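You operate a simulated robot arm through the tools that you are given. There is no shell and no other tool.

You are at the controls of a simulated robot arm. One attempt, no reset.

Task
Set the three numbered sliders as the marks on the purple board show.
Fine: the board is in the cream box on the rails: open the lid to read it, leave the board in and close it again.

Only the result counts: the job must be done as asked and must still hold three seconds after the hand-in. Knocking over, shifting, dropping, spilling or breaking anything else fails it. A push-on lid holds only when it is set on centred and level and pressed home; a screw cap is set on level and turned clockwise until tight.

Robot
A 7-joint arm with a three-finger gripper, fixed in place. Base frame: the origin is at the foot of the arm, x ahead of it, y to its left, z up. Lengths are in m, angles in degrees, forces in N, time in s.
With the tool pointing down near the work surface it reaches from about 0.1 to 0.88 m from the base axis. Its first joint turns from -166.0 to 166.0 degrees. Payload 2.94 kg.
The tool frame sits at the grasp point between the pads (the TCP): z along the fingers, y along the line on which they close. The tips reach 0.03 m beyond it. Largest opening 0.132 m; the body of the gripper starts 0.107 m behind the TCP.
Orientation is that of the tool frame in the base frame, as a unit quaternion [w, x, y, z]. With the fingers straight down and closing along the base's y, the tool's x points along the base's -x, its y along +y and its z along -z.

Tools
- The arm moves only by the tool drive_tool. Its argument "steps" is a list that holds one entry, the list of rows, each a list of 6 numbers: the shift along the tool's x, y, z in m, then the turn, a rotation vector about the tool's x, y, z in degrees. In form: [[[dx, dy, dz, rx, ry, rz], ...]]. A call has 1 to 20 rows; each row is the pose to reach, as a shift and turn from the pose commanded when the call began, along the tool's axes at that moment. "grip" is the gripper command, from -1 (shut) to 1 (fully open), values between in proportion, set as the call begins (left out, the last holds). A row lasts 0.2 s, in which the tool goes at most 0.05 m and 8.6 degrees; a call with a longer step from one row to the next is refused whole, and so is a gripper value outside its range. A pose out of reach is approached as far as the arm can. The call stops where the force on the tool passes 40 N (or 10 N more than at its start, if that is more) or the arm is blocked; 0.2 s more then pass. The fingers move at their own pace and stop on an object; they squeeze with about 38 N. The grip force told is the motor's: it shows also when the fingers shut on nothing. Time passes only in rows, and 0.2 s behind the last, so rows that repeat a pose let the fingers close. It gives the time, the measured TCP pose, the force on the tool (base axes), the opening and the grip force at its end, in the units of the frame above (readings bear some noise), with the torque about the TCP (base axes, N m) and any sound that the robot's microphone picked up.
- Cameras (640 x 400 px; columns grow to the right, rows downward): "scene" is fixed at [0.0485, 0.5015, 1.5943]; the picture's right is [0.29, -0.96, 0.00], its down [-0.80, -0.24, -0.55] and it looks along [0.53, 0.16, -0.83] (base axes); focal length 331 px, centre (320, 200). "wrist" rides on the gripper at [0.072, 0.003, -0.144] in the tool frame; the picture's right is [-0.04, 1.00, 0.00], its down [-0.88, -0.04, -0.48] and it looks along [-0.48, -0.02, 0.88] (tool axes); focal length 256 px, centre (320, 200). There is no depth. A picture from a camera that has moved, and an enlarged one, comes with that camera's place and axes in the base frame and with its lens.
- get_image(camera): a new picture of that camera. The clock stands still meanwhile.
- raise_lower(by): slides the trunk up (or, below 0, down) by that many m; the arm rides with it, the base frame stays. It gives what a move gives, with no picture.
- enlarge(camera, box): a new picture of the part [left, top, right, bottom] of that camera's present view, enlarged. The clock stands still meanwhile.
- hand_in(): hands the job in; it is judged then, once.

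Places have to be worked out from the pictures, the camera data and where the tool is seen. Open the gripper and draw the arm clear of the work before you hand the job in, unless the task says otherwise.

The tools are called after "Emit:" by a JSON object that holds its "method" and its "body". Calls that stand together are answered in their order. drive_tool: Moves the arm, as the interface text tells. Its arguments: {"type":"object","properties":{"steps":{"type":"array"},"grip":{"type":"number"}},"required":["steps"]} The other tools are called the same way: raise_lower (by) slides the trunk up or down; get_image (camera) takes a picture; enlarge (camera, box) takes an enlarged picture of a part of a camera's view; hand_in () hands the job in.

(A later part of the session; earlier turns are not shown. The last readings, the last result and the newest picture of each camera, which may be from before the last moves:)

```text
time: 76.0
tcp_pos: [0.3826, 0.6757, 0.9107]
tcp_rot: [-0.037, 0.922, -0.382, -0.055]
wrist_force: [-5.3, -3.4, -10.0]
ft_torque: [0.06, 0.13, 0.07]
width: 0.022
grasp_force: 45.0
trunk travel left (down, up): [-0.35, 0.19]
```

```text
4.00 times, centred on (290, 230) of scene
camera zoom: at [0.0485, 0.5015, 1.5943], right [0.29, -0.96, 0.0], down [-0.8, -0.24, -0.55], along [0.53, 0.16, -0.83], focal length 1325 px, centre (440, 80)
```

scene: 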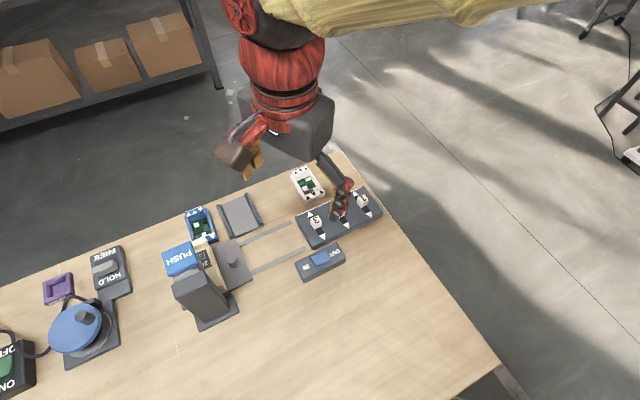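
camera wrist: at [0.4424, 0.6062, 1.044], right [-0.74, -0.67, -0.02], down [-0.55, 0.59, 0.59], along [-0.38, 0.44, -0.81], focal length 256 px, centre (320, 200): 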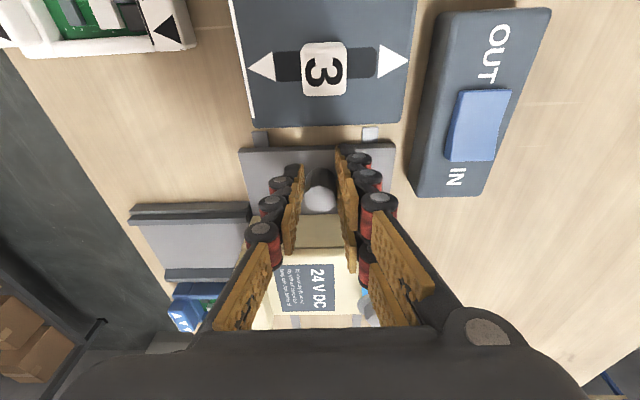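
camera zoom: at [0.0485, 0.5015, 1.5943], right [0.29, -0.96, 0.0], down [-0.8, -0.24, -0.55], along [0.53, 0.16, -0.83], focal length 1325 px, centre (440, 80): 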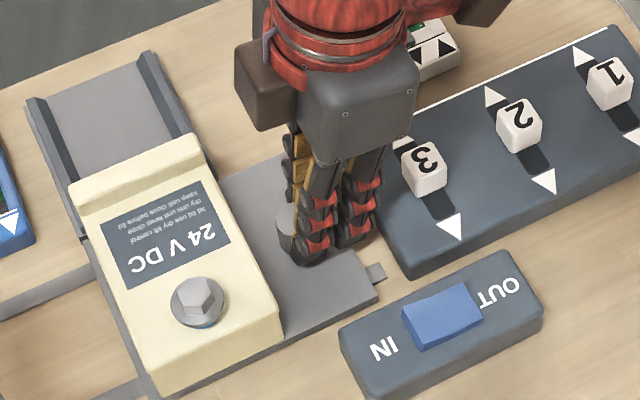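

The carriage is back home. I release with a pause so it isn't dragged, rise, and untilt.

Emit:
{"method": "drive_tool", "body": {"grip": -0.2, "steps": [[[0, 0, 0, 0, 0, 0], [0, 0, 0, 0, 0, 0], [0, 0, 0, 0, 0, 0], [0, 0, 0, 0, 0, 0], [-0.0028, 0, -0.02, 0, 0, 0], [-0.0084, 0, -0.06, 0, 0, 0], [-0.014, 0, -0.1, 0, 0, 0], [-0.014, 0, -0.1, 0, 8, 0], [-0.014, 0, -0.1, 0, 8, 0]]]}}

Emit:
{"method": "get_image", "body": {"camera": "wrist"}}

Emit:
{"method": "enlarge", "body": {"camera": "wrist", "box": [180, 90, 400, 240]}}

```text
time: 78.0
tcp_pos: [0.3792, 0.6745, 1.0126]
tcp_rot: [-0.011, 0.923, -0.384, 0.009]
wrist_force: [-1.1, -0.6, 0.5]
ft_torque: [-0.01, -0.01, -0.03]
width: 0.0529
grasp_force: 0.0
trunk travel left (down, up): [-0.35, 0.19]
```

```text
taken
camera wrist: at [0.4252, 0.6179, 1.157], right [-0.74, -0.67, -0.03], down [-0.6, 0.65, 0.47], along [-0.3, 0.36, -0.88], focal length 256 px, centre (320, 200)
```

wrist: 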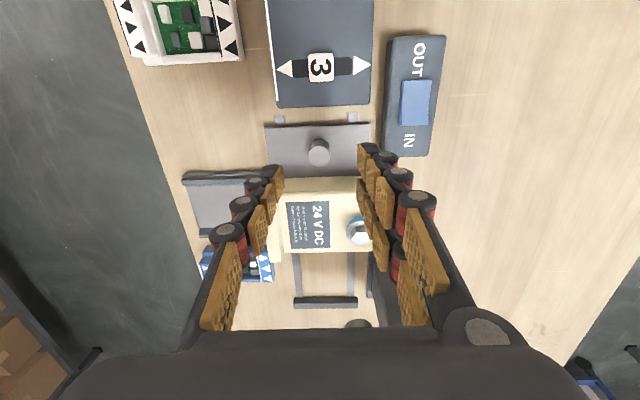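

```text
2.67 times, centred on (290, 165) of wrist
camera zoom: at [0.4252, 0.6179, 1.157], right [-0.74, -0.67, -0.03], down [-0.6, 0.65, 0.47], along [-0.3, 0.36, -0.88], focal length 683 px, centre (400, 293)
```

zoom: 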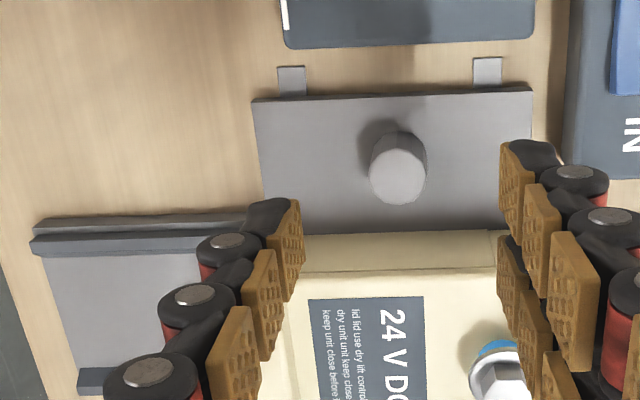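

I close the fingers and move above the lid between the label and the rib, at u≈0.296, v≈0.775, to test the lid.

Emit:
{"method": "drive_tool", "body": {"grip": -1, "steps": [[[0, 0, -0.01, 0, 0, 0], [0, 0, -0.01, 0, 0, 0], [-0.03, -0.01, -0.01, 0, 0, 0], [-0.06, -0.02, -0.01, 0, 0, 0], [-0.087, -0.03, -0.01, 0, 0, 0], [-0.087, -0.03, 0.02, 0, 0, 0], [-0.087, -0.03, 0.04, 0, 0, 0], [-0.087, -0.03, 0.04, 0, 0, 0]]]}}

Emit:
{"method": "get_image", "body": {"camera": "wrist"}}

Emit:
{"method": "enlarge", "body": {"camera": "scene", "box": [210, 180, 310, 280]}}

```text
time: 79.8
tcp_pos: [0.3397, 0.7585, 0.9739]
tcp_rot: [-0.01, 0.923, -0.384, 0.009]
wrist_force: [-1.6, -0.4, -0.2]
ft_torque: [0.0, 0.0, 0.01]
width: 0.0003
grasp_force: 28.6
trunk travel left (down, up): [-0.35, 0.19]
```

```text
taken
camera wrist: at [0.3857, 0.701, 1.1186], right [-0.74, -0.67, -0.03], down [-0.6, 0.64, 0.47], along [-0.3, 0.36, -0.88], focal length 256 px, centre (320, 200)
```

wrist: 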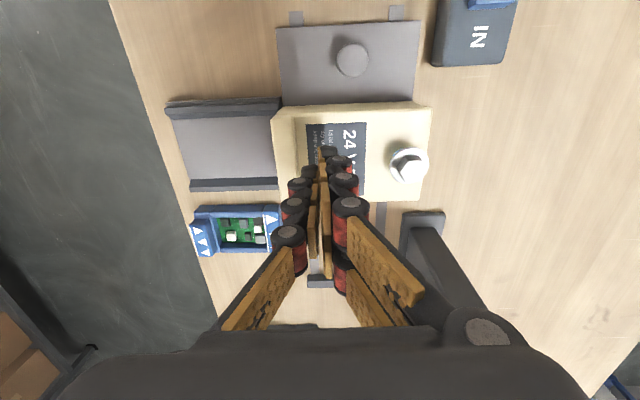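

```text
4.00 times, centred on (260, 230) of scene
camera zoom: at [0.0485, 0.5015, 1.5943], right [0.29, -0.96, 0.0], down [-0.8, -0.24, -0.55], along [0.53, 0.16, -0.83], focal length 1325 px, centre (560, 80)
```

zoom: 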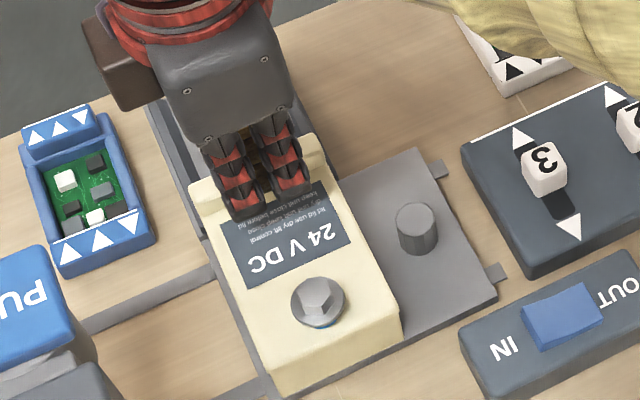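

There is about 10 mm clearance to the rib's inner face. I descend until the tip is just above the lid surface, then push gently towards +v (tool −y).

Emit:
{"method": "drive_tool", "body": {"steps": [[[0, 0, 0.01, 0, 0, 0], [0, 0, 0.018, 0, 0, 0], [0, 0, 0.022, 0, 0, 0], [0, 0, 0.022, 0, 0, 0]]]}}

Emit:
{"method": "drive_tool", "body": {"steps": [[[0, -0.004, 0, 0, 0, 0], [0, -0.008, 0, 0, 0, 0], [0, -0.011, 0, 0, 0, 0], [0, -0.014, 0, 0, 0, 0], [0, -0.017, 0, 0, 0, 0], [0, -0.02, 0, 0, 0, 0]]]}}

Emit:
{"method": "enlarge", "body": {"camera": "scene", "box": [210, 180, 310, 280]}}

```text
time: 80.8
tcp_pos: [0.3403, 0.7579, 0.9513]
tcp_rot: [-0.01, 0.923, -0.384, 0.009]
wrist_force: [0.0, 0.3, 0.4]
ft_torque: [0.0, 0.0, 0.0]
width: 0.0
grasp_force: 28.4
trunk travel left (down, up): [-0.35, 0.19]
```

```text
time: 81.8
tcp_pos: [0.344, 0.7619, 0.9506]
tcp_rot: [-0.004, 0.923, -0.384, 0.008]
wrist_force: [-14.2, -14.9, 14.0]
ft_torque: [-0.05, 0.06, -0.04]
width: 0.0
grasp_force: 28.6
trunk travel left (down, up): [-0.35, 0.19]
stopped in row 4: the force on the tool passed its limit at 44 N (the readings are from after the stop); the commanded pose is now the measured one
```

```text
4.00 times, centred on (260, 230) of scene
camera zoom: at [0.0485, 0.5015, 1.5943], right [0.29, -0.96, 0.0], down [-0.8, -0.24, -0.55], along [0.53, 0.16, -0.83], focal length 1325 px, centre (560, 80)
```

zoom: 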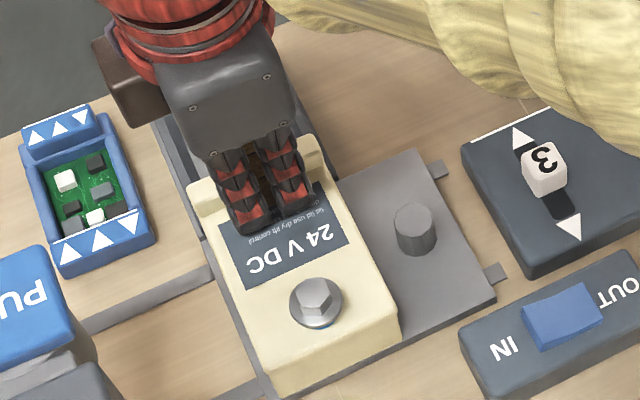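

The lid does not budge at 44 N, so the bolt really locks it. I back away from the rib and re-check the rocker state very closely, in case it is only half-way.

Emit:
{"method": "drive_tool", "body": {"steps": [[[0, 0.008, 0, 0, 0, 0], [0, 0.008, -0.03, 0, 0, 0], [0, 0.008, -0.07, 0, 0, 0], [0, 0.008, -0.11, 0, 0, 0], [0, 0.008, -0.11, 0, 0, 0]]]}}

Emit:
{"method": "enlarge", "body": {"camera": "scene", "box": [300, 243, 344, 275]}}

Emit:
{"method": "enlarge", "body": {"camera": "scene", "box": [0, 350, 32, 390]}}

Emit:
{"method": "enlarge", "body": {"camera": "scene", "box": [160, 230, 250, 330]}}

```text
time: 83.0
tcp_pos: [0.3368, 0.757, 1.0574]
tcp_rot: [-0.004, 0.923, -0.384, 0.008]
wrist_force: [0.5, 0.4, 0.2]
ft_torque: [0.02, 0.01, -0.01]
width: 0.0
grasp_force: 28.3
trunk travel left (down, up): [-0.35, 0.19]
```

```text
12.50 times, centred on (322, 259) of scene
camera zoom: at [0.0485, 0.5015, 1.5943], right [0.29, -0.96, 0.0], down [-0.8, -0.24, -0.55], along [0.53, 0.16, -0.83], focal length 4141 px, centre (295, -538)
```

zoom: 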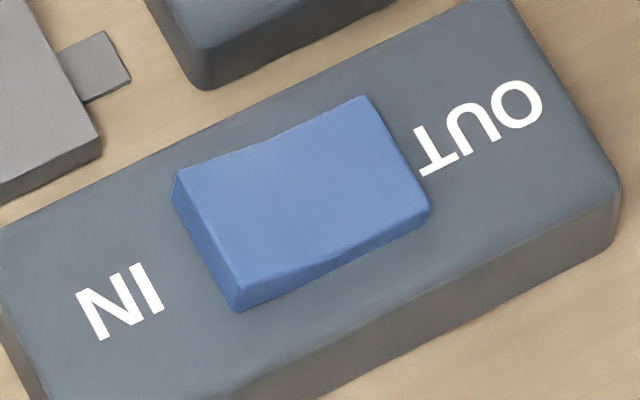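

```text
10.00 times, centred on (16, 370) of scene
camera zoom: at [0.0485, 0.5015, 1.5943], right [0.29, -0.96, 0.0], down [-0.8, -0.24, -0.55], along [0.53, 0.16, -0.83], focal length 3312 px, centre (3360, -1500)
```

zoom: 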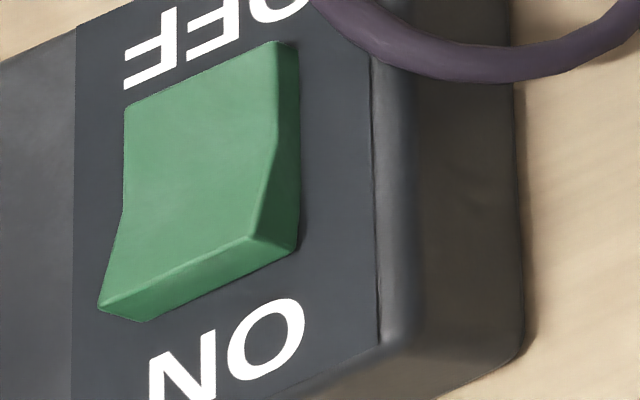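

```text
4.00 times, centred on (205, 280) of scene
camera zoom: at [0.0485, 0.5015, 1.5943], right [0.29, -0.96, 0.0], down [-0.8, -0.24, -0.55], along [0.53, 0.16, -0.83], focal length 1325 px, centre (780, -120)
```

zoom: 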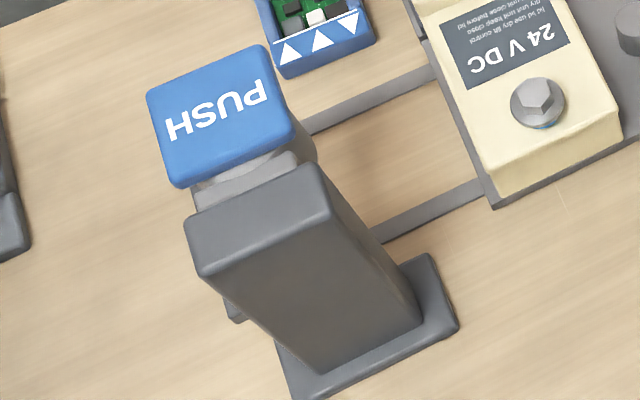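

The close-up shows the V-shaped rocker in between: its IN end is raised but its OUT end is not fully down, unlike the clear tilt at the start. I press its OUT end again, further from the pivot.

Emit:
{"method": "drive_tool", "body": {"steps": [[[0.028, 0.024, 0, 0, 0, 0], [0.056, 0.048, 0, 0, 0, 0], [0.084, 0.071, 0, 0, 0, 0], [0.112, 0.095, 0, 0, 0, 0], [0.1394, 0.118, 0, 0, 0, 0], [0.1394, 0.118, 0.04, 0, 0, 0], [0.1394, 0.118, 0.08, 0, 0, 0], [0.1394, 0.118, 0.1, 0, 0, 0], [0.1394, 0.118, 0.1, 0, 0, 0]]]}}

Emit:
{"method": "get_image", "body": {"camera": "wrist"}}

Emit:
{"method": "enlarge", "body": {"camera": "scene", "box": [300, 233, 344, 275]}}

```text
time: 85.0
tcp_pos: [0.355, 0.5779, 0.9575]
tcp_rot: [-0.004, 0.924, -0.383, 0.007]
wrist_force: [-0.3, 0.6, 0.6]
ft_torque: [0.02, 0.0, 0.0]
width: 0.0
grasp_force: 28.5
trunk travel left (down, up): [-0.35, 0.19]
```

```text
taken
camera wrist: at [0.402, 0.5227, 1.1026], right [-0.74, -0.67, -0.01], down [-0.6, 0.65, 0.47], along [-0.3, 0.35, -0.88], focal length 256 px, centre (320, 200)
```

wrist: 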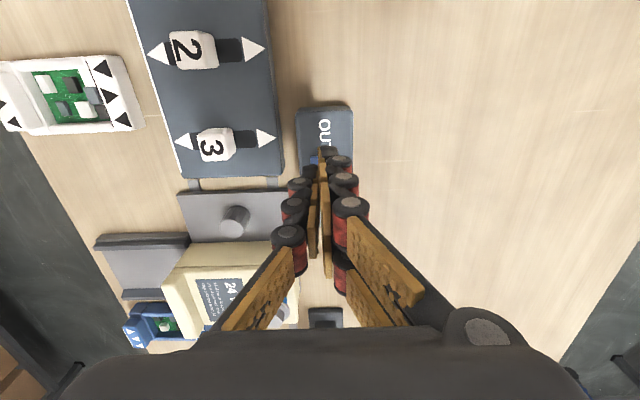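

```text
9.52 times, centred on (322, 254) of scene
camera zoom: at [0.0485, 0.5015, 1.5943], right [0.29, -0.96, 0.0], down [-0.8, -0.24, -0.55], along [0.53, 0.16, -0.83], focal length 3155 px, centre (301, -314)
```

zoom: 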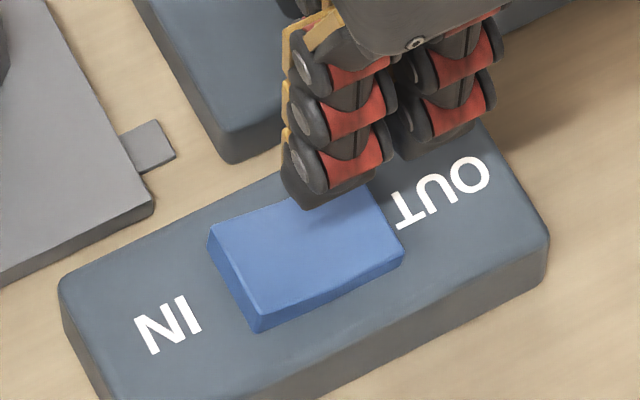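

I see now that each finger has two prongs about 22 mm apart along the rail direction, so one prong was pressing near the rocker's pivot. I raise and turn the gripper 90° so that both prongs land on the OUT end.

Emit:
{"method": "drive_tool", "body": {"steps": [[[0, 0, -0.04, 0, 0, 0], [0, 0, -0.08, 0, 0, 8], [0, 0, -0.09, 0, 0, 16], [0, 0, -0.09, 0, 0, 24], [0, 0, -0.09, 0, 0, 32], [0, 0, -0.09, 0, 0, 40], [0, 0, -0.09, 0, 0, 48], [0, 0, -0.09, 0, 0, 56], [0, 0, -0.09, 0, 0, 64], [0, 0, -0.09, 0, 0, 72], [0, 0, -0.09, 0, 0, 80], [0, 0, -0.09, 0, 0, 88], [0, 0, -0.09, 0, 0, 90], [0, 0, -0.09, 0, 0, 90]]]}}

Emit:
{"method": "get_image", "body": {"camera": "wrist"}}

```text
time: 88.0
tcp_pos: [0.3537, 0.5754, 1.0474]
tcp_rot: [0.009, -0.381, 0.924, -0.003]
wrist_force: [-0.1, 0.2, -0.1]
ft_torque: [-0.05, 0.02, 0.01]
width: 0.0
grasp_force: 28.2
trunk travel left (down, up): [-0.35, 0.19]
```

```text
taken
camera wrist: at [0.2978, 0.5258, 1.1906], right [-0.67, 0.74, -0.01], down [0.64, 0.59, 0.49], along [0.37, 0.32, -0.87], focal length 256 px, centre (320, 200)
```

wrist: 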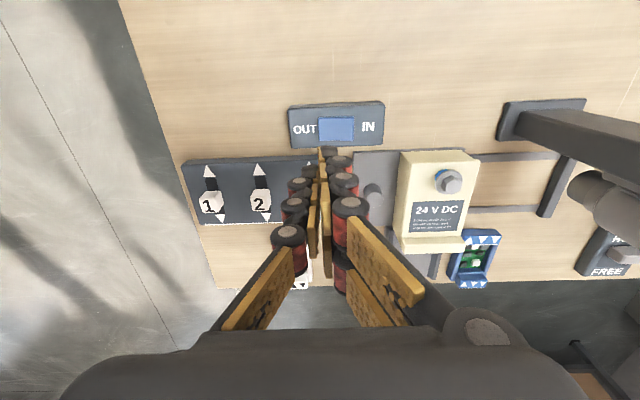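

In this view the rocker spans 318–356 px and the tip would land at about 320, so I shift 6 mm toward IN and press down slowly.

Emit:
{"method": "drive_tool", "body": {"steps": [[[0.003, 0.006, 0.04, 0, 0, 0], [0.003, 0.006, 0.08, 0, 0, 0], [0.003, 0.006, 0.105, 0, 0, 0], [0.003, 0.006, 0.115, 0, 0, 0], [0.003, 0.006, 0.12, 0, 0, 0], [0.003, 0.006, 0.124, 0, 0, 0], [0.003, 0.006, 0.128, 0, 0, 0], [0.003, 0.006, 0.132, 0, 0, 0], [0.003, 0.006, 0.136, 0, 0, 0], [0.003, 0.006, 0.14, 0, 0, 0], [0.003, 0.006, 0.144, 0, 0, 0]]]}}

Emit:
{"method": "enlarge", "body": {"camera": "scene", "box": [300, 233, 344, 275]}}

```text
time: 89.7
tcp_pos: [0.3501, 0.5788, 0.9257]
tcp_rot: [0.011, -0.381, 0.924, 0.001]
wrist_force: [-6.0, -10.9, 22.2]
ft_torque: [-0.29, 0.4, 0.13]
width: 0.0001
grasp_force: 28.8
trunk travel left (down, up): [-0.35, 0.19]
stopped in row 8: the force on the tool passed its limit at 45 N (the readings are from after the stop); the commanded pose is now the measured one
```

```text
9.52 times, centred on (322, 254) of scene
camera zoom: at [0.0485, 0.5015, 1.5943], right [0.29, -0.96, 0.0], down [-0.8, -0.24, -0.55], along [0.53, 0.16, -0.83], focal length 3155 px, centre (301, -314)
```

zoom: 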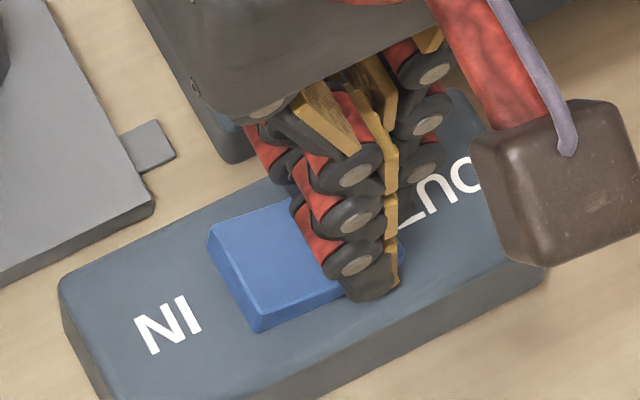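

No further movement and no click at 45 N, so the rocker is at a stop. To be sure of its tilt I look at it from the side at close range.

Emit:
{"method": "drive_tool", "body": {"grip": 1, "steps": [[[0, 0, -0.03, 0, 0, 0], [0.03, 0, -0.06, 0, 0, 0], [0.06, 0, -0.08, 0, -8, 0], [0.09, 0, -0.08, 0, -16, 0], [0.11, 0, -0.08, 0, -24, 0], [0.13, 0, -0.08, 0, -32, 0], [0.13, 0, -0.08, 0, -40, 0], [0.13, 0, -0.08, 0, -48, 0], [0.13, 0, -0.08, 0, -48, 0]]]}}

Emit:
{"method": "get_image", "body": {"camera": "wrist"}}

```text
time: 91.7
tcp_pos: [0.258, 0.488, 0.9999]
tcp_rot: [0.387, -0.348, 0.84, 0.154]
wrist_force: [0.4, 0.3, -0.8]
ft_torque: [0.0, 0.01, 0.02]
width: 0.132
grasp_force: 0.1
trunk travel left (down, up): [-0.35, 0.19]
```

```text
taken
camera wrist: at [0.1455, 0.379, 1.0394], right [-0.69, 0.73, 0.02], down [0.17, 0.13, 0.98], along [0.71, 0.67, -0.22], focal length 256 px, centre (320, 200)
```

wrist: 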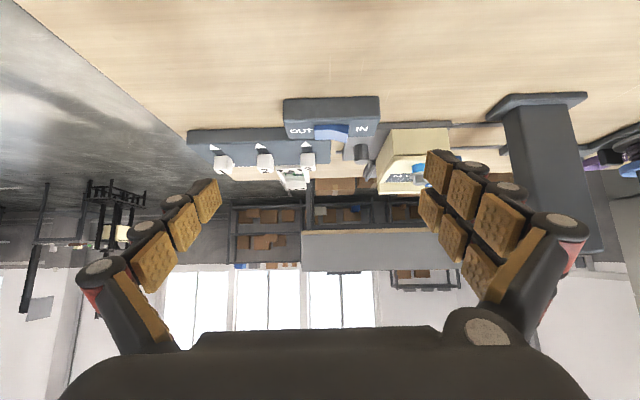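

Emit:
{"method": "enlarge", "body": {"camera": "wrist", "box": [276, 90, 388, 160]}}

Emit:
{"method": "enlarge", "body": {"camera": "wrist", "box": [360, 110, 480, 200]}}

```text
5.71 times, centred on (332, 125) of wrist
camera zoom: at [0.1455, 0.379, 1.0394], right [-0.69, 0.73, 0.02], down [0.17, 0.13, 0.98], along [0.71, 0.67, -0.22], focal length 1463 px, centre (251, 629)
```

zoom: 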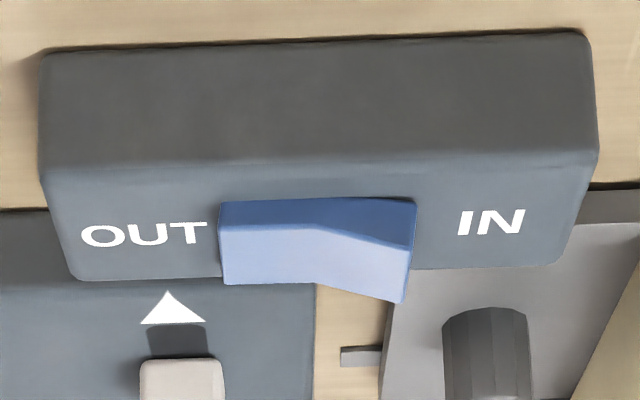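

```text
4.44 times, centred on (420, 155) of wrist
camera zoom: at [0.1455, 0.379, 1.0394], right [-0.69, 0.73, 0.02], down [0.17, 0.13, 0.98], along [0.71, 0.67, -0.22], focal length 1138 px, centre (-124, 400)
```

zoom: 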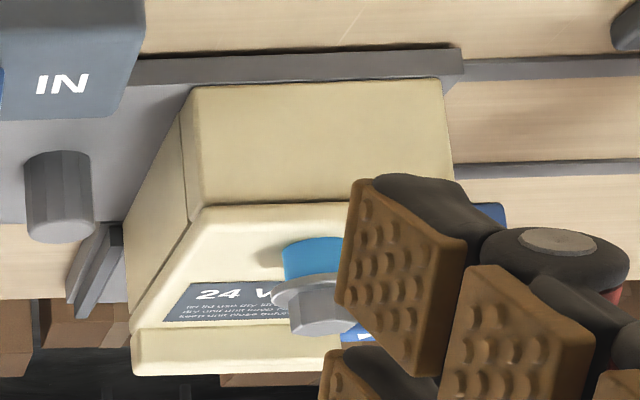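

The rocker is definitely at OUT (its IN end is raised). Perhaps my 35 N push held the bolt down against the driver; a real driver needs room to lift it. I'll bring the carriage back under the spindle and press more lightly, so I first raise and turn to yaw 135 above the peg.

Emit:
{"method": "drive_tool", "body": {"grip": -0.2, "steps": [[[-0.0125, 0, -0.0111, 0, 8, 0], [-0.025, 0, -0.0223, 0, 16, 0], [-0.0371, 0, -0.0334, 0, 24, 0], [-0.0495, 0, -0.0446, 0, 32, 0], [-0.0619, 0, -0.0557, 0, 40, 0], [-0.0743, 0, -0.0669, 0, 48, 0], [-0.0743, 0, -0.0669, 0, 48, 0]]]}}

Emit:
{"method": "drive_tool", "body": {"steps": [[[-0.02, 0.0041, 0, 0, 0, -8.2], [-0.04, 0.0082, 0, 0, 0, -16.4], [-0.06, 0.0124, 0, 0, 0, -24.6], [-0.08, 0.0165, 0, 0, 0, -32.8], [-0.1, 0.0206, 0, 0, 0, -41], [-0.12, 0.0247, 0, 0, 0, -49.2], [-0.14, 0.0288, 0, 0, 0, -57.4], [-0.16, 0.033, 0, 0, 0, -65.6], [-0.18, 0.0371, 0, 0, 0, -73.8], [-0.2, 0.0412, 0, 0, 0, -82], [-0.22, 0.0453, 0, 0, 0, -90], [-0.22, 0.0453, 0, 0, 0, -90]]]}}

```text
time: 93.3
tcp_pos: [0.254, 0.4867, 1.0985]
tcp_rot: [0.01, -0.381, 0.924, 0.0]
wrist_force: [0.2, -0.6, 0.2]
ft_torque: [0.06, 0.02, -0.01]
width: 0.0528
grasp_force: 0.1
trunk travel left (down, up): [-0.35, 0.19]
```

```text
time: 95.9
tcp_pos: [0.3793, 0.6752, 1.1036]
tcp_rot: [-0.007, 0.924, -0.383, 0.009]
wrist_force: [0.1, -0.2, -0.2]
ft_torque: [0.01, 0.0, -0.04]
width: 0.0528
grasp_force: 0.1
trunk travel left (down, up): [-0.35, 0.19]
```

Now I tilt −8° and descend onto the peg, then close.

Emit:
{"method": "drive_tool", "body": {"steps": [[[0, 0, 0.04, 0, -4, 0], [0, 0, 0.08, 0, -8, 0], [0, 0, 0.12, 0, -8, 0], [0, 0, 0.16, 0, -8, 0], [0, 0, 0.18, 0, -8, 0], [0, 0, 0.191, 0, -8, 0], [0, 0, 0.191, 0, -8, 0]]]}}

Emit:
{"method": "drive_tool", "body": {"grip": -0.9, "steps": [[[0, 0, 0, 0, 0, 0], [0, 0, 0, 0, 0, 0], [0, 0, 0, 0, 0, 0], [0, 0, 0, 0, 0, 0]]]}}

```text
time: 97.5
tcp_pos: [0.3854, 0.6744, 0.9102]
tcp_rot: [-0.033, 0.922, -0.382, -0.056]
wrist_force: [0.4, 0.3, 0.1]
ft_torque: [0.0, -0.03, 0.02]
width: 0.0528
grasp_force: 0.1
trunk travel left (down, up): [-0.35, 0.19]
```

```text
time: 98.5
tcp_pos: [0.3844, 0.6751, 0.911]
tcp_rot: [-0.034, 0.922, -0.382, -0.056]
wrist_force: [0.3, 0.7, -0.4]
ft_torque: [-0.09, -0.11, 0.24]
width: 0.022
grasp_force: 33.1
trunk travel left (down, up): [-0.35, 0.19]
```

Gripped. I slide +u towards the driver until the stop.

Emit:
{"method": "drive_tool", "body": {"steps": [[[-0.0099, 0, 0.0014, 0, 0, 0], [-0.0248, 0, 0.0035, 0, 0, 0], [-0.0396, 0, 0.0056, 0, 0, 0], [-0.0545, 0, 0.0077, 0, 0, 0], [-0.0693, 0, 0.0097, 0, 0, 0], [-0.0842, 0, 0.0118, 0, 0, 0], [-0.099, 0, 0.0139, 0, 0, 0], [-0.1109, 0, 0.0156, 0, 0, 0], [-0.1188, 0, 0.0167, 0, 0, 0], [-0.1248, 0, 0.0175, 0, 0, 0], [-0.1287, 0, 0.0181, 0, 0, 0], [-0.1327, 0, 0.0186, 0, 0, 0], [-0.1366, 0, 0.0192, 0, 0, 0], [-0.1406, 0, 0.0197, 0, 0, 0]]]}}

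Emit:
{"method": "enlarge", "body": {"camera": "scene", "box": [165, 210, 265, 290]}}

```text
time: 101.3
tcp_pos: [0.2923, 0.7671, 0.9112]
tcp_rot: [-0.03, 0.922, -0.383, -0.054]
wrist_force: [13.6, -22.4, 15.7]
ft_torque: [-1.42, -0.71, 0.15]
width: 0.0216
grasp_force: 45.4
trunk travel left (down, up): [-0.35, 0.19]
stopped in row 13: the force on the tool passed its limit at 44 N (the readings are from after the stop); the commanded pose is now the measured one
```

```text
5.00 times, centred on (215, 250) of scene
camera zoom: at [0.0485, 0.5015, 1.5943], right [0.29, -0.96, 0.0], down [-0.8, -0.24, -0.55], along [0.53, 0.16, -0.83], focal length 1656 px, centre (845, -50)
```

zoom: 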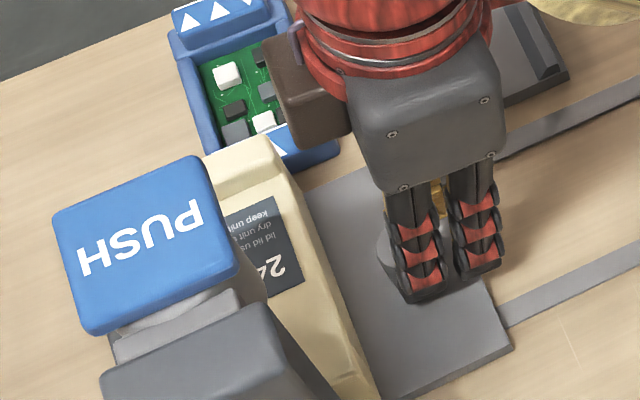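

At the stop again. I open with a pause, then lift and retreat, checking that the carriage stays.

Emit:
{"method": "drive_tool", "body": {"grip": -0.2, "steps": [[[0, 0, 0, 0, 0, 0], [0, 0, 0, 0, 0, 0], [0, 0, 0, 0, 0, 0], [0, 0, 0, 0, 0, 0], [-0.002, 0, -0.015, 0, 0, 0], [-0.0049, 0, -0.035, 0, 0, 0], [0.01, 0, -0.06, 0, 0, 0], [0.03, 0, -0.1, 0, 2, 0], [0.03, 0, -0.14, 0, 4, 0], [0.03, 0, -0.18, 0, 6, 0], [0.03, 0, -0.22, 0, 8, 0], [0.03, 0, -0.22, 0, 8, 0]]]}}

Emit:
{"method": "enlarge", "body": {"camera": "scene", "box": [165, 210, 265, 290]}}

```text
time: 103.9
tcp_pos: [0.3287, 0.7275, 1.1227]
tcp_rot: [-0.004, 0.923, -0.384, 0.01]
wrist_force: [0.9, -0.4, 0.1]
ft_torque: [-0.01, 0.01, -0.03]
width: 0.0528
grasp_force: 0.0
trunk travel left (down, up): [-0.35, 0.19]
```

```text
5.00 times, centred on (215, 250) of scene
camera zoom: at [0.0485, 0.5015, 1.5943], right [0.29, -0.96, 0.0], down [-0.8, -0.24, -0.55], along [0.53, 0.16, -0.83], focal length 1656 px, centre (845, -50)
```

zoom: 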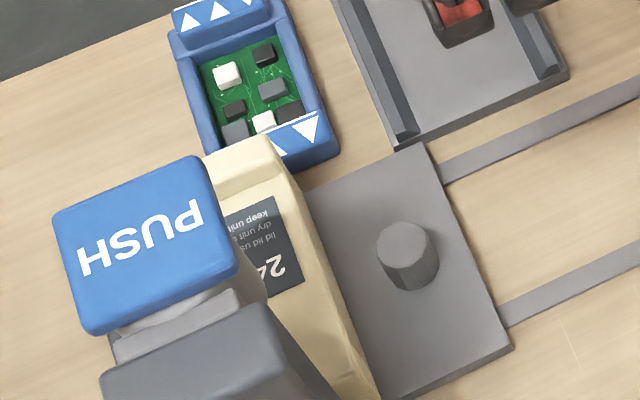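

The carriage stays put. I go above the pad with closed fingers, then press lightly, stopping short of the earlier hard contact (TCP z≈1.071), and hold.

Emit:
{"method": "drive_tool", "body": {"grip": -1, "steps": [[[-0.03, 0.005, -0.01, 0, 0, 0], [-0.07, 0.012, -0.01, 0, 0, 0], [-0.11, 0.02, -0.01, 0, 0, 0], [-0.1458, 0.0263, -0.01, 0, 0, 0], [-0.1458, 0.0263, 0.02, 0, 0, 0], [-0.1458, 0.0263, 0.028, 0, 0, 0], [-0.1458, 0.0263, 0.028, 0, 0, 0]]]}}

Emit:
{"method": "drive_tool", "body": {"steps": [[[0, 0, 0.005, 0, 0, 0], [0, 0, 0.01, 0, 0, 0], [0, 0, 0.015, 0, 0, 0], [0, 0, 0.02, 0, 0, 0], [0, 0, 0.02, 0, 0, 0], [0, 0, 0.02, 0, 0, 0], [0, 0, 0.02, 0, 0, 0], [0, 0, 0.02, 0, 0, 0], [0, 0, 0.02, 0, 0, 0], [0, 0, 0.02, 0, 0, 0]]]}}

```text
time: 105.5
tcp_pos: [0.2053, 0.8121, 1.0931]
tcp_rot: [-0.005, 0.923, -0.385, 0.01]
wrist_force: [-0.4, 0.3, 0.8]
ft_torque: [0.0, -0.01, 0.01]
width: 0.0001
grasp_force: 28.8
trunk travel left (down, up): [-0.35, 0.19]
```

```text
time: 107.7
tcp_pos: [0.207, 0.8114, 1.0732]
tcp_rot: [-0.004, 0.923, -0.385, 0.01]
wrist_force: [0.0, -0.2, 2.2]
ft_torque: [0.03, 0.04, -0.03]
width: 0.0002
grasp_force: 28.3
trunk travel left (down, up): [-0.35, 0.19]
```

Only 2 N at z = 1.073: contact starts here. I step down 1–2 mm at a time with holds.

Emit:
{"method": "drive_tool", "body": {"steps": [[[0, 0, 0.002, 0, 0, 0], [0, 0, 0.002, 0, 0, 0], [0, 0, 0.002, 0, 0, 0], [0, 0, 0.002, 0, 0, 0], [0, 0, 0.002, 0, 0, 0]]]}}

Emit:
{"method": "drive_tool", "body": {"steps": [[[0, 0, 0.002, 0, 0, 0], [0, 0, 0.002, 0, 0, 0], [0, 0, 0.002, 0, 0, 0], [0, 0, 0.002, 0, 0, 0], [0, 0, 0.002, 0, 0, 0]]]}}

Emit:
{"method": "drive_tool", "body": {"steps": [[[0, 0, 0.002, 0, 0, 0], [0, 0, 0.002, 0, 0, 0], [0, 0, 0.002, 0, 0, 0], [0, 0, 0.002, 0, 0, 0], [0, 0, 0.002, 0, 0, 0]]]}}

Emit:
{"method": "drive_tool", "body": {"steps": [[[0, 0, 0.002, 0, 0, 0], [0, 0, 0.002, 0, 0, 0], [0, 0, 0.002, 0, 0, 0], [0, 0, 0.002, 0, 0, 0], [0, 0, 0.002, 0, 0, 0]]]}}

```text
time: 108.9
tcp_pos: [0.2069, 0.8113, 1.0708]
tcp_rot: [-0.004, 0.923, -0.384, 0.01]
wrist_force: [-0.1, 0.9, 2.3]
ft_torque: [0.07, 0.02, 0.0]
width: 0.0
grasp_force: 29.1
trunk travel left (down, up): [-0.35, 0.19]
```

```text
time: 110.1
tcp_pos: [0.2068, 0.8107, 1.0689]
tcp_rot: [-0.005, 0.923, -0.384, 0.01]
wrist_force: [0.7, 0.5, 2.0]
ft_torque: [0.03, 0.05, 0.0]
width: 0.0001
grasp_force: 28.4
trunk travel left (down, up): [-0.35, 0.19]
```

```text
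time: 111.3
tcp_pos: [0.207, 0.8117, 1.0695]
tcp_rot: [-0.006, 0.923, -0.384, 0.01]
wrist_force: [1.3, 0.7, 9.7]
ft_torque: [0.11, 0.12, -0.01]
width: 0.0
grasp_force: 28.2
trunk travel left (down, up): [-0.35, 0.19]
```

```text
time: 112.5
tcp_pos: [0.2069, 0.8106, 1.0684]
tcp_rot: [-0.006, 0.923, -0.384, 0.01]
wrist_force: [1.2, 1.4, 25.4]
ft_torque: [0.22, 0.32, -0.05]
width: 0.006
grasp_force: 28.8
trunk travel left (down, up): [-0.35, 0.19]
```

The pad moves with only about 2 N of spring until z≈1.069, then it is hard. Now I increase the force step by step beyond 35 N to see whether the driver needs a firmer push.

Emit:
{"method": "drive_tool", "body": {"steps": [[[0, 0, 0.001, 0, 0, 0], [0, 0, 0.001, 0, 0, 0], [0, 0, 0.0015, 0, 0, 0], [0, 0, 0.0015, 0, 0, 0], [0, 0, 0.0015, 0, 0, 0]]]}}

Emit:
{"method": "drive_tool", "body": {"steps": [[[0, 0, 0.0008, 0, 0, 0], [0, 0, 0.0008, 0, 0, 0], [0, 0, 0.0008, 0, 0, 0], [0, 0, 0.0008, 0, 0, 0], [0, 0, 0.0008, 0, 0, 0]]]}}

Emit:
{"method": "get_image", "body": {"camera": "wrist"}}

```text
time: 113.7
tcp_pos: [0.2067, 0.8114, 1.0683]
tcp_rot: [-0.007, 0.923, -0.384, 0.01]
wrist_force: [-2.8, -1.2, 38.7]
ft_torque: [0.26, 0.58, 0.08]
width: 0.006
grasp_force: 28.7
trunk travel left (down, up): [-0.35, 0.19]
```

```text
time: 114.9
tcp_pos: [0.2066, 0.8111, 1.0675]
tcp_rot: [-0.008, 0.923, -0.384, 0.01]
wrist_force: [-1.0, 0.0, 39.8]
ft_torque: [0.33, 0.6, 0.03]
width: 0.0058
grasp_force: 28.7
trunk travel left (down, up): [-0.35, 0.19]
```

```text
taken
camera wrist: at [0.2523, 0.7553, 1.2125], right [-0.74, -0.67, -0.02], down [-0.6, 0.65, 0.47], along [-0.3, 0.36, -0.88], focal length 256 px, centre (320, 200)
```

wrist: 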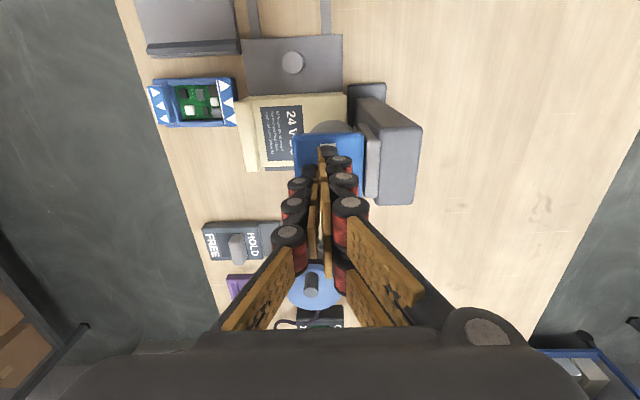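

Even 40 N gives nothing. Perhaps the driver lacks power, so I lift off and take a good look at the left part of the table (power strip, reel, cords).

Emit:
{"method": "drive_tool", "body": {"grip": 1, "steps": [[[0, 0, -0.03, 0, 0, 0], [0, 0, -0.07, 0, 0, 0], [0, 0, -0.1, 0, -8, 0], [0, 0, -0.1, 0, -16, 0], [0, 0, -0.1, 0, -20, 0], [0, 0, -0.1, 0, -20, 0]]]}}

Emit:
{"method": "get_image", "body": {"camera": "wrist"}}

Emit:
{"method": "enlarge", "body": {"camera": "wrist", "box": [200, 100, 440, 250]}}

```text
time: 116.3
tcp_pos: [0.203, 0.8133, 1.1631]
tcp_rot: [-0.071, 0.911, -0.378, -0.151]
wrist_force: [0.1, -0.2, 0.6]
ft_torque: [-0.02, -0.01, 0.0]
width: 0.1062
grasp_force: 0.0
trunk travel left (down, up): [-0.35, 0.19]
```

```text
taken
camera wrist: at [0.2827, 0.7264, 1.2752], right [-0.74, -0.68, 0.0], down [-0.46, 0.5, 0.74], along [-0.5, 0.54, -0.67], focal length 256 px, centre (320, 200)
```

wrist: 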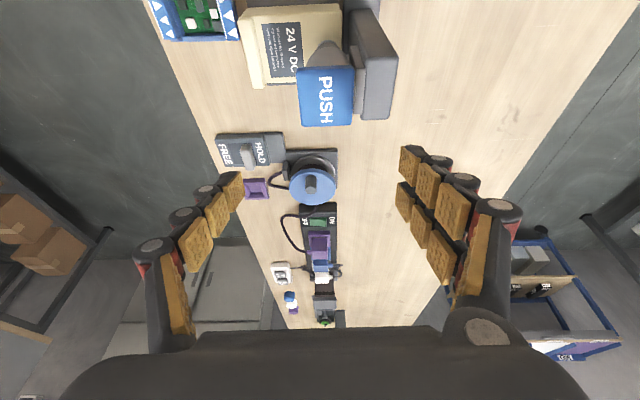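

```text
2.67 times, centred on (320, 175) of wrist
camera zoom: at [0.2827, 0.7264, 1.2752], right [-0.74, -0.68, 0.0], down [-0.46, 0.5, 0.74], along [-0.5, 0.54, -0.67], focal length 683 px, centre (320, 267)
```

zoom: 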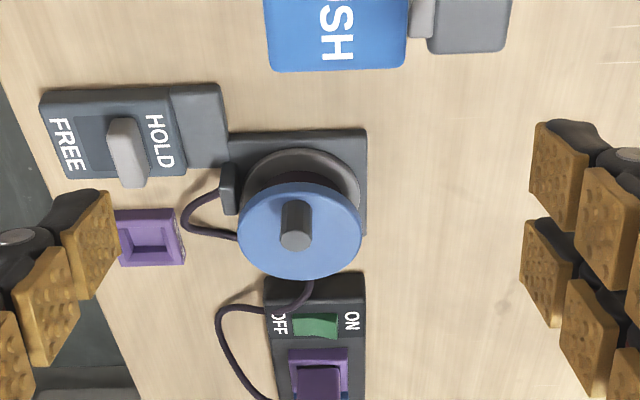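

Emit:
{"method": "enlarge", "body": {"camera": "wrist", "box": [250, 190, 370, 330]}}

Emit:
{"method": "enlarge", "body": {"camera": "wrist", "box": [280, 225, 350, 330]}}

```text
2.86 times, centred on (310, 260) of wrist
camera zoom: at [0.2827, 0.7264, 1.2752], right [-0.74, -0.68, 0.0], down [-0.46, 0.5, 0.74], along [-0.5, 0.54, -0.67], focal length 731 px, centre (349, 29)
```

zoom: 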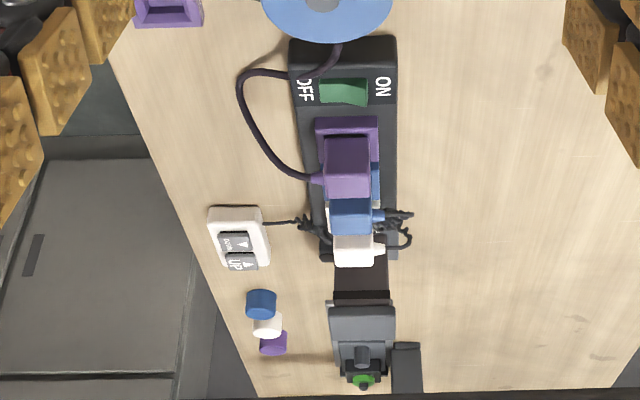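

```text
3.81 times, centred on (315, 278) of wrist
camera zoom: at [0.2827, 0.7264, 1.2752], right [-0.74, -0.68, 0.0], down [-0.46, 0.5, 0.74], along [-0.5, 0.54, -0.67], focal length 975 px, centre (339, -95)
```

zoom: 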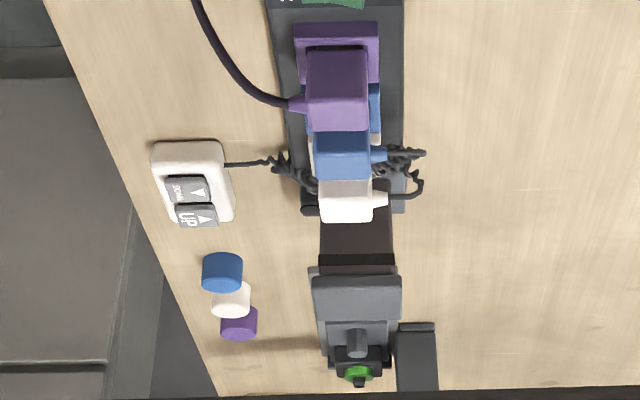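

The far-left items (strip with plugs, reel, lift pendant) belong to other stations and are unreachable. Another reading is that the blue stem showing means the bolt is already "out", so OUT does nothing. As a test I'll set the rocker to IN and push, since that is reversible. I go back above the rocker's IN end.

Emit:
{"method": "drive_tool", "body": {"grip": -1, "steps": [[[0.038, 0.01, -0.014, 0, 4, 0], [0.076, 0.021, -0.028, 0, 8, 0], [0.114, 0.032, -0.042, 0, 12, 0], [0.152, 0.042, -0.055, 0, 16, 0], [0.19, 0.053, -0.069, 0, 20, 0], [0.228, 0.0631, -0.083, 0, 20, 0], [0.228, 0.0631, -0.083, 0, 20, 0]]]}}

Emit:
{"method": "get_image", "body": {"camera": "wrist"}}

```text
time: 117.9
tcp_pos: [0.3316, 0.5959, 1.1631]
tcp_rot: [-0.005, 0.923, -0.384, 0.011]
wrist_force: [-0.5, -0.5, 0.3]
ft_torque: [0.0, -0.01, -0.01]
width: 0.0001
grasp_force: 9.1
trunk travel left (down, up): [-0.35, 0.19]
```

```text
taken
camera wrist: at [0.3779, 0.5411, 1.3085], right [-0.74, -0.67, -0.02], down [-0.6, 0.65, 0.46], along [-0.3, 0.35, -0.89], focal length 256 px, centre (320, 200)
```

wrist: 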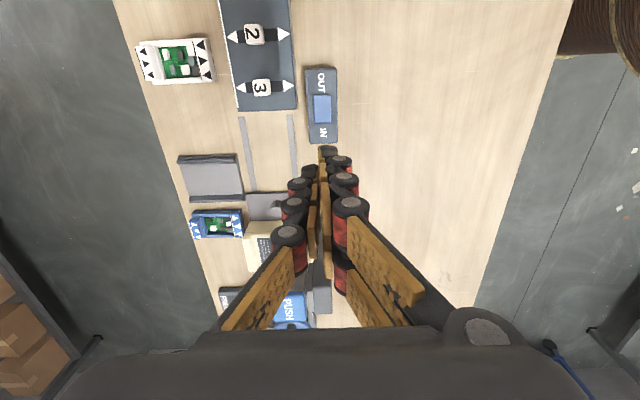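

The predicted landing is on the IN half of the rocker. I nudge 4 mm toward IN and press.

Emit:
{"method": "drive_tool", "body": {"steps": [[[-0.004, 0, 0.045, 0, 0, 0], [-0.004, 0, 0.09, 0, 0, 0], [-0.004, 0, 0.135, 0, 0, 0], [-0.004, 0, 0.18, 0, 0, 0], [-0.004, 0, 0.21, 0, 0, 0], [-0.004, 0, 0.222, 0, 0, 0], [-0.004, 0, 0.228, 0, 0, 0], [-0.004, 0, 0.232, 0, 0, 0], [-0.004, 0, 0.236, 0, 0, 0], [-0.004, 0, 0.24, 0, 0, 0], [-0.004, 0, 0.244, 0, 0, 0], [-0.004, 0, 0.248, 0, 0, 0]]]}}

Emit:
{"method": "drive_tool", "body": {"steps": [[[0, 0, -0.04, 0, 0, 0], [0, 0, -0.08, 0, 0, 0], [0, 0, -0.12, 0, 0, 0], [0, 0, -0.16, 0, 0, 0], [0, 0, -0.2, 0, 0, 0], [0, 0, -0.23, 0, 0, 0]]]}}

Emit:
{"method": "enlarge", "body": {"camera": "scene", "box": [290, 235, 350, 285]}}

```text
time: 120.5
tcp_pos: [0.335, 0.601, 0.9256]
tcp_rot: [-0.008, 0.923, -0.385, 0.01]
wrist_force: [-5.4, -7.7, 19.2]
ft_torque: [-0.5, -0.06, -0.13]
width: 0.0001
grasp_force: 28.6
trunk travel left (down, up): [-0.35, 0.19]
heard: click
stopped in row 12: the force on the tool passed its limit at 44 N (the readings are from after the stop); the commanded pose is now the measured one
```

```text
time: 121.9
tcp_pos: [0.3282, 0.5987, 1.1539]
tcp_rot: [-0.007, 0.923, -0.384, 0.01]
wrist_force: [0.4, -0.1, 0.4]
ft_torque: [0.01, -0.01, 0.01]
width: 0.0001
grasp_force: 28.8
trunk travel left (down, up): [-0.35, 0.19]
```

```text
8.00 times, centred on (320, 260) of scene
camera zoom: at [0.0485, 0.5015, 1.5943], right [0.29, -0.96, 0.0], down [-0.8, -0.24, -0.55], along [0.53, 0.16, -0.83], focal length 2650 px, centre (320, -280)
```

zoom: 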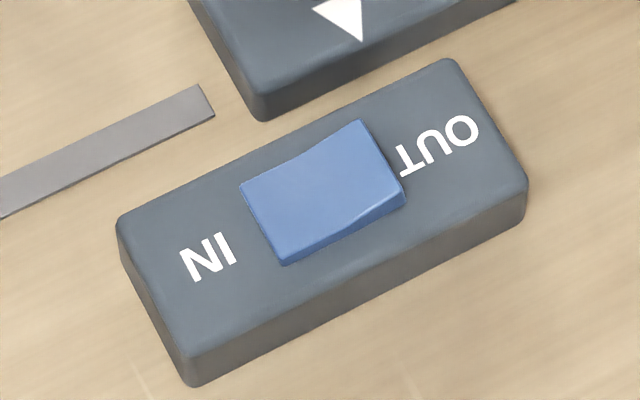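

The rocker is back at IN with a clean click. Now I go to the PUSH pad and press it with IN selected.

Emit:
{"method": "drive_tool", "body": {"steps": [[[-0.04, -0.011, 0, 0, 0, 0], [-0.08, -0.022, 0, 0, 0, 0], [-0.12, -0.033, 0, 0, 0, 0], [-0.16, -0.044, 0, 0, 0, 0], [-0.2, -0.055, 0, 0, 0, 0], [-0.2362, -0.0648, 0, 0, 0, 0], [-0.2362, -0.0648, 0.03, 0, 0, 0], [-0.2362, -0.0648, 0.06, 0, 0, 0], [-0.2362, -0.0648, 0.07, 0, 0, 0], [-0.2362, -0.0648, 0.075, 0, 0, 0], [-0.2362, -0.0648, 0.08, 0, 0, 0], [-0.2362, -0.0648, 0.084, 0, 0, 0], [-0.2362, -0.0648, 0.087, 0, 0, 0], [-0.2362, -0.0648, 0.088, 0, 0, 0], [-0.2362, -0.0648, 0.088, 0, 0, 0], [-0.2362, -0.0648, 0.088, 0, 0, 0], [-0.2362, -0.0648, 0.088, 0, 0, 0], [-0.2362, -0.0648, 0.088, 0, 0, 0], [-0.2362, -0.0648, 0.088, 0, 0, 0], [-0.2362, -0.0648, 0.088, 0, 0, 0]]]}}

```text
time: 126.1
tcp_pos: [0.2116, 0.8135, 1.0617]
tcp_rot: [-0.005, 0.923, -0.385, 0.01]
wrist_force: [-0.4, 2.0, 2.1]
ft_torque: [0.04, 0.02, -0.04]
width: 0.0001
grasp_force: 28.8
trunk travel left (down, up): [-0.35, 0.19]
```

The pad is now below the former hard stop (z = 1.0617 with only 2 N), so with IN selected the bolt moves down under it. I follow it further.

Emit:
{"method": "drive_tool", "body": {"steps": [[[0, 0, 0.003, 0, 0, 0], [0, 0, 0.006, 0, 0, 0], [0, 0, 0.009, 0, 0, 0], [0, 0, 0.012, 0, 0, 0], [0, 0, 0.015, 0, 0, 0], [0, 0, 0.018, 0, 0, 0], [0, 0, 0.021, 0, 0, 0], [0, 0, 0.024, 0, 0, 0], [0, 0, 0.024, 0, 0, 0], [0, 0, 0.024, 0, 0, 0]]]}}

```text
time: 127.3
tcp_pos: [0.2117, 0.8162, 1.0562]
tcp_rot: [-0.012, 0.923, -0.385, 0.01]
wrist_force: [0.3, -0.2, 6.7]
ft_torque: [0.03, 0.13, 0.0]
width: 0.0
grasp_force: 28.6
trunk travel left (down, up): [-0.35, 0.19]
stopped in row 5: the force on the tool passed its limit at 42 N (the readings are from after the stop); the commanded pose is now the measured one
```

The hard stop is now 12 mm lower (1.056), so the bolt moved. I lift off and look at the bolt from the side.

Emit:
{"method": "drive_tool", "body": {"grip": 1, "steps": [[[0, 0, -0.03, 0, 0, 0], [0, 0, -0.06, 0, 0, 0], [0.04, 0, -0.06, 0, 0, 0], [0.08, 0, -0.06, 0, 0, 0], [0.12, 0, -0.06, 0, 0, 0], [0.16, 0, -0.06, 0, 0, 0], [0.198, -0.029, -0.06, 0, 0, 0], [0.198, -0.029, -0.03, 0, -8, 0], [0.198, -0.029, 0.0, 0, -16, 0], [0.198, -0.029, 0.01, 0, -24, 0], [0.198, -0.029, 0.01, 0, -32, 0], [0.198, -0.029, 0.01, 0, -40, 0], [0.198, -0.029, 0.01, 0, -40, 0]]]}}

Emit:
{"method": "get_image", "body": {"camera": "wrist"}}

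Emit:
{"method": "enlarge", "body": {"camera": "wrist", "box": [310, 145, 390, 205]}}

```text
time: 130.1
tcp_pos: [0.3733, 0.695, 1.0459]
tcp_rot: [-0.142, 0.87, -0.357, -0.308]
wrist_force: [0.2, -0.2, -0.5]
ft_torque: [0.0, -0.02, -0.04]
width: 0.132
grasp_force: 0.1
trunk travel left (down, up): [-0.35, 0.19]
```

```text
taken
camera wrist: at [0.4734, 0.5867, 1.1117], right [-0.73, -0.68, 0.0], down [-0.26, 0.28, 0.93], along [-0.63, 0.68, -0.38], focal length 256 px, centre (320, 200)
```

wrist: 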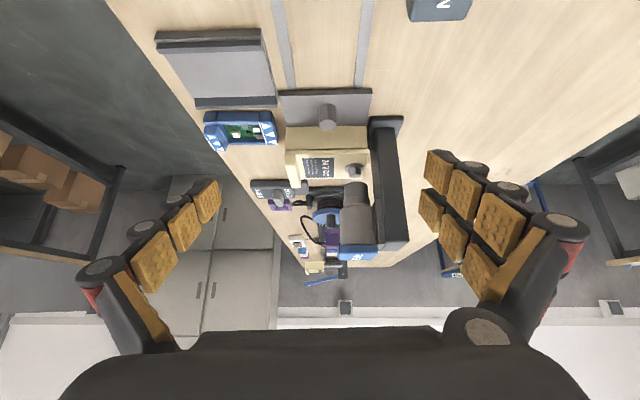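

```text
6.67 times, centred on (350, 175) of wrist
camera zoom: at [0.4734, 0.5867, 1.1117], right [-0.73, -0.68, 0.0], down [-0.26, 0.28, 0.93], along [-0.63, 0.68, -0.38], focal length 1707 px, centre (120, 367)
```

zoom: 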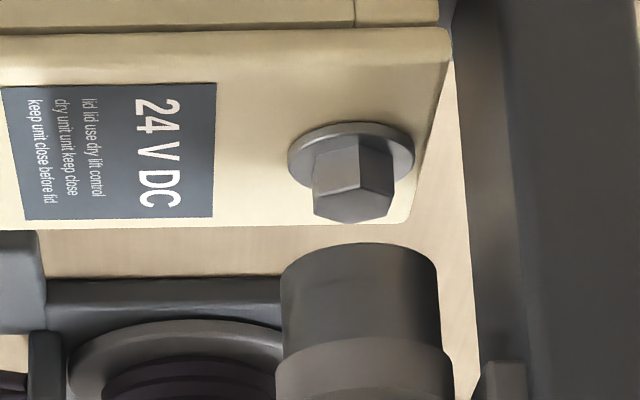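

The bolt is now fully in, with no blue showing: the driver works, and at the start the bolt was "out". Since pushing the lid with the bolt out was blocked, I test the lid at home in this state. I go back to the peg.

Emit:
{"method": "drive_tool", "body": {"grip": -0.2, "steps": [[[-0.013, 0.001, 0.026, 0, 8, 0], [-0.026, 0.003, 0.052, 0, 16, 0], [-0.04, 0.004, 0.078, 0, 24, 0], [-0.053, 0.0058, 0.1045, 0, 32, 0], [-0.053, 0.0058, 0.1045, 0, 32, 0]]]}}

Emit:
{"method": "get_image", "body": {"camera": "wrist"}}

```text
time: 131.3
tcp_pos: [0.2932, 0.768, 0.9983]
tcp_rot: [-0.036, 0.922, -0.382, -0.053]
wrist_force: [0.3, 0.9, -0.9]
ft_torque: [0.0, 0.02, 0.0]
width: 0.0526
grasp_force: 0.1
trunk travel left (down, up): [-0.35, 0.19]
```

```text
taken
camera wrist: at [0.3522, 0.6993, 1.1323], right [-0.74, -0.67, -0.02], down [-0.56, 0.59, 0.58], along [-0.38, 0.44, -0.81], focal length 256 px, centre (320, 200)
```

wrist: 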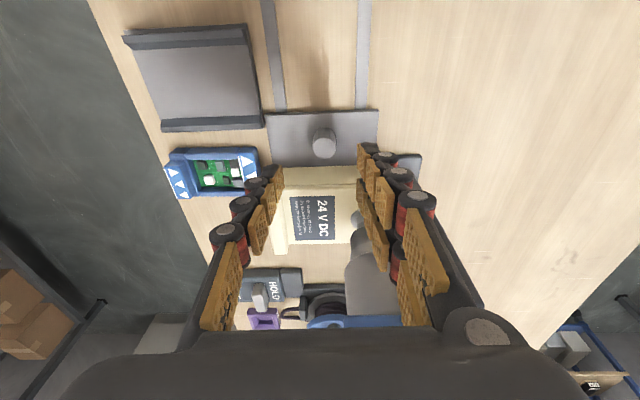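

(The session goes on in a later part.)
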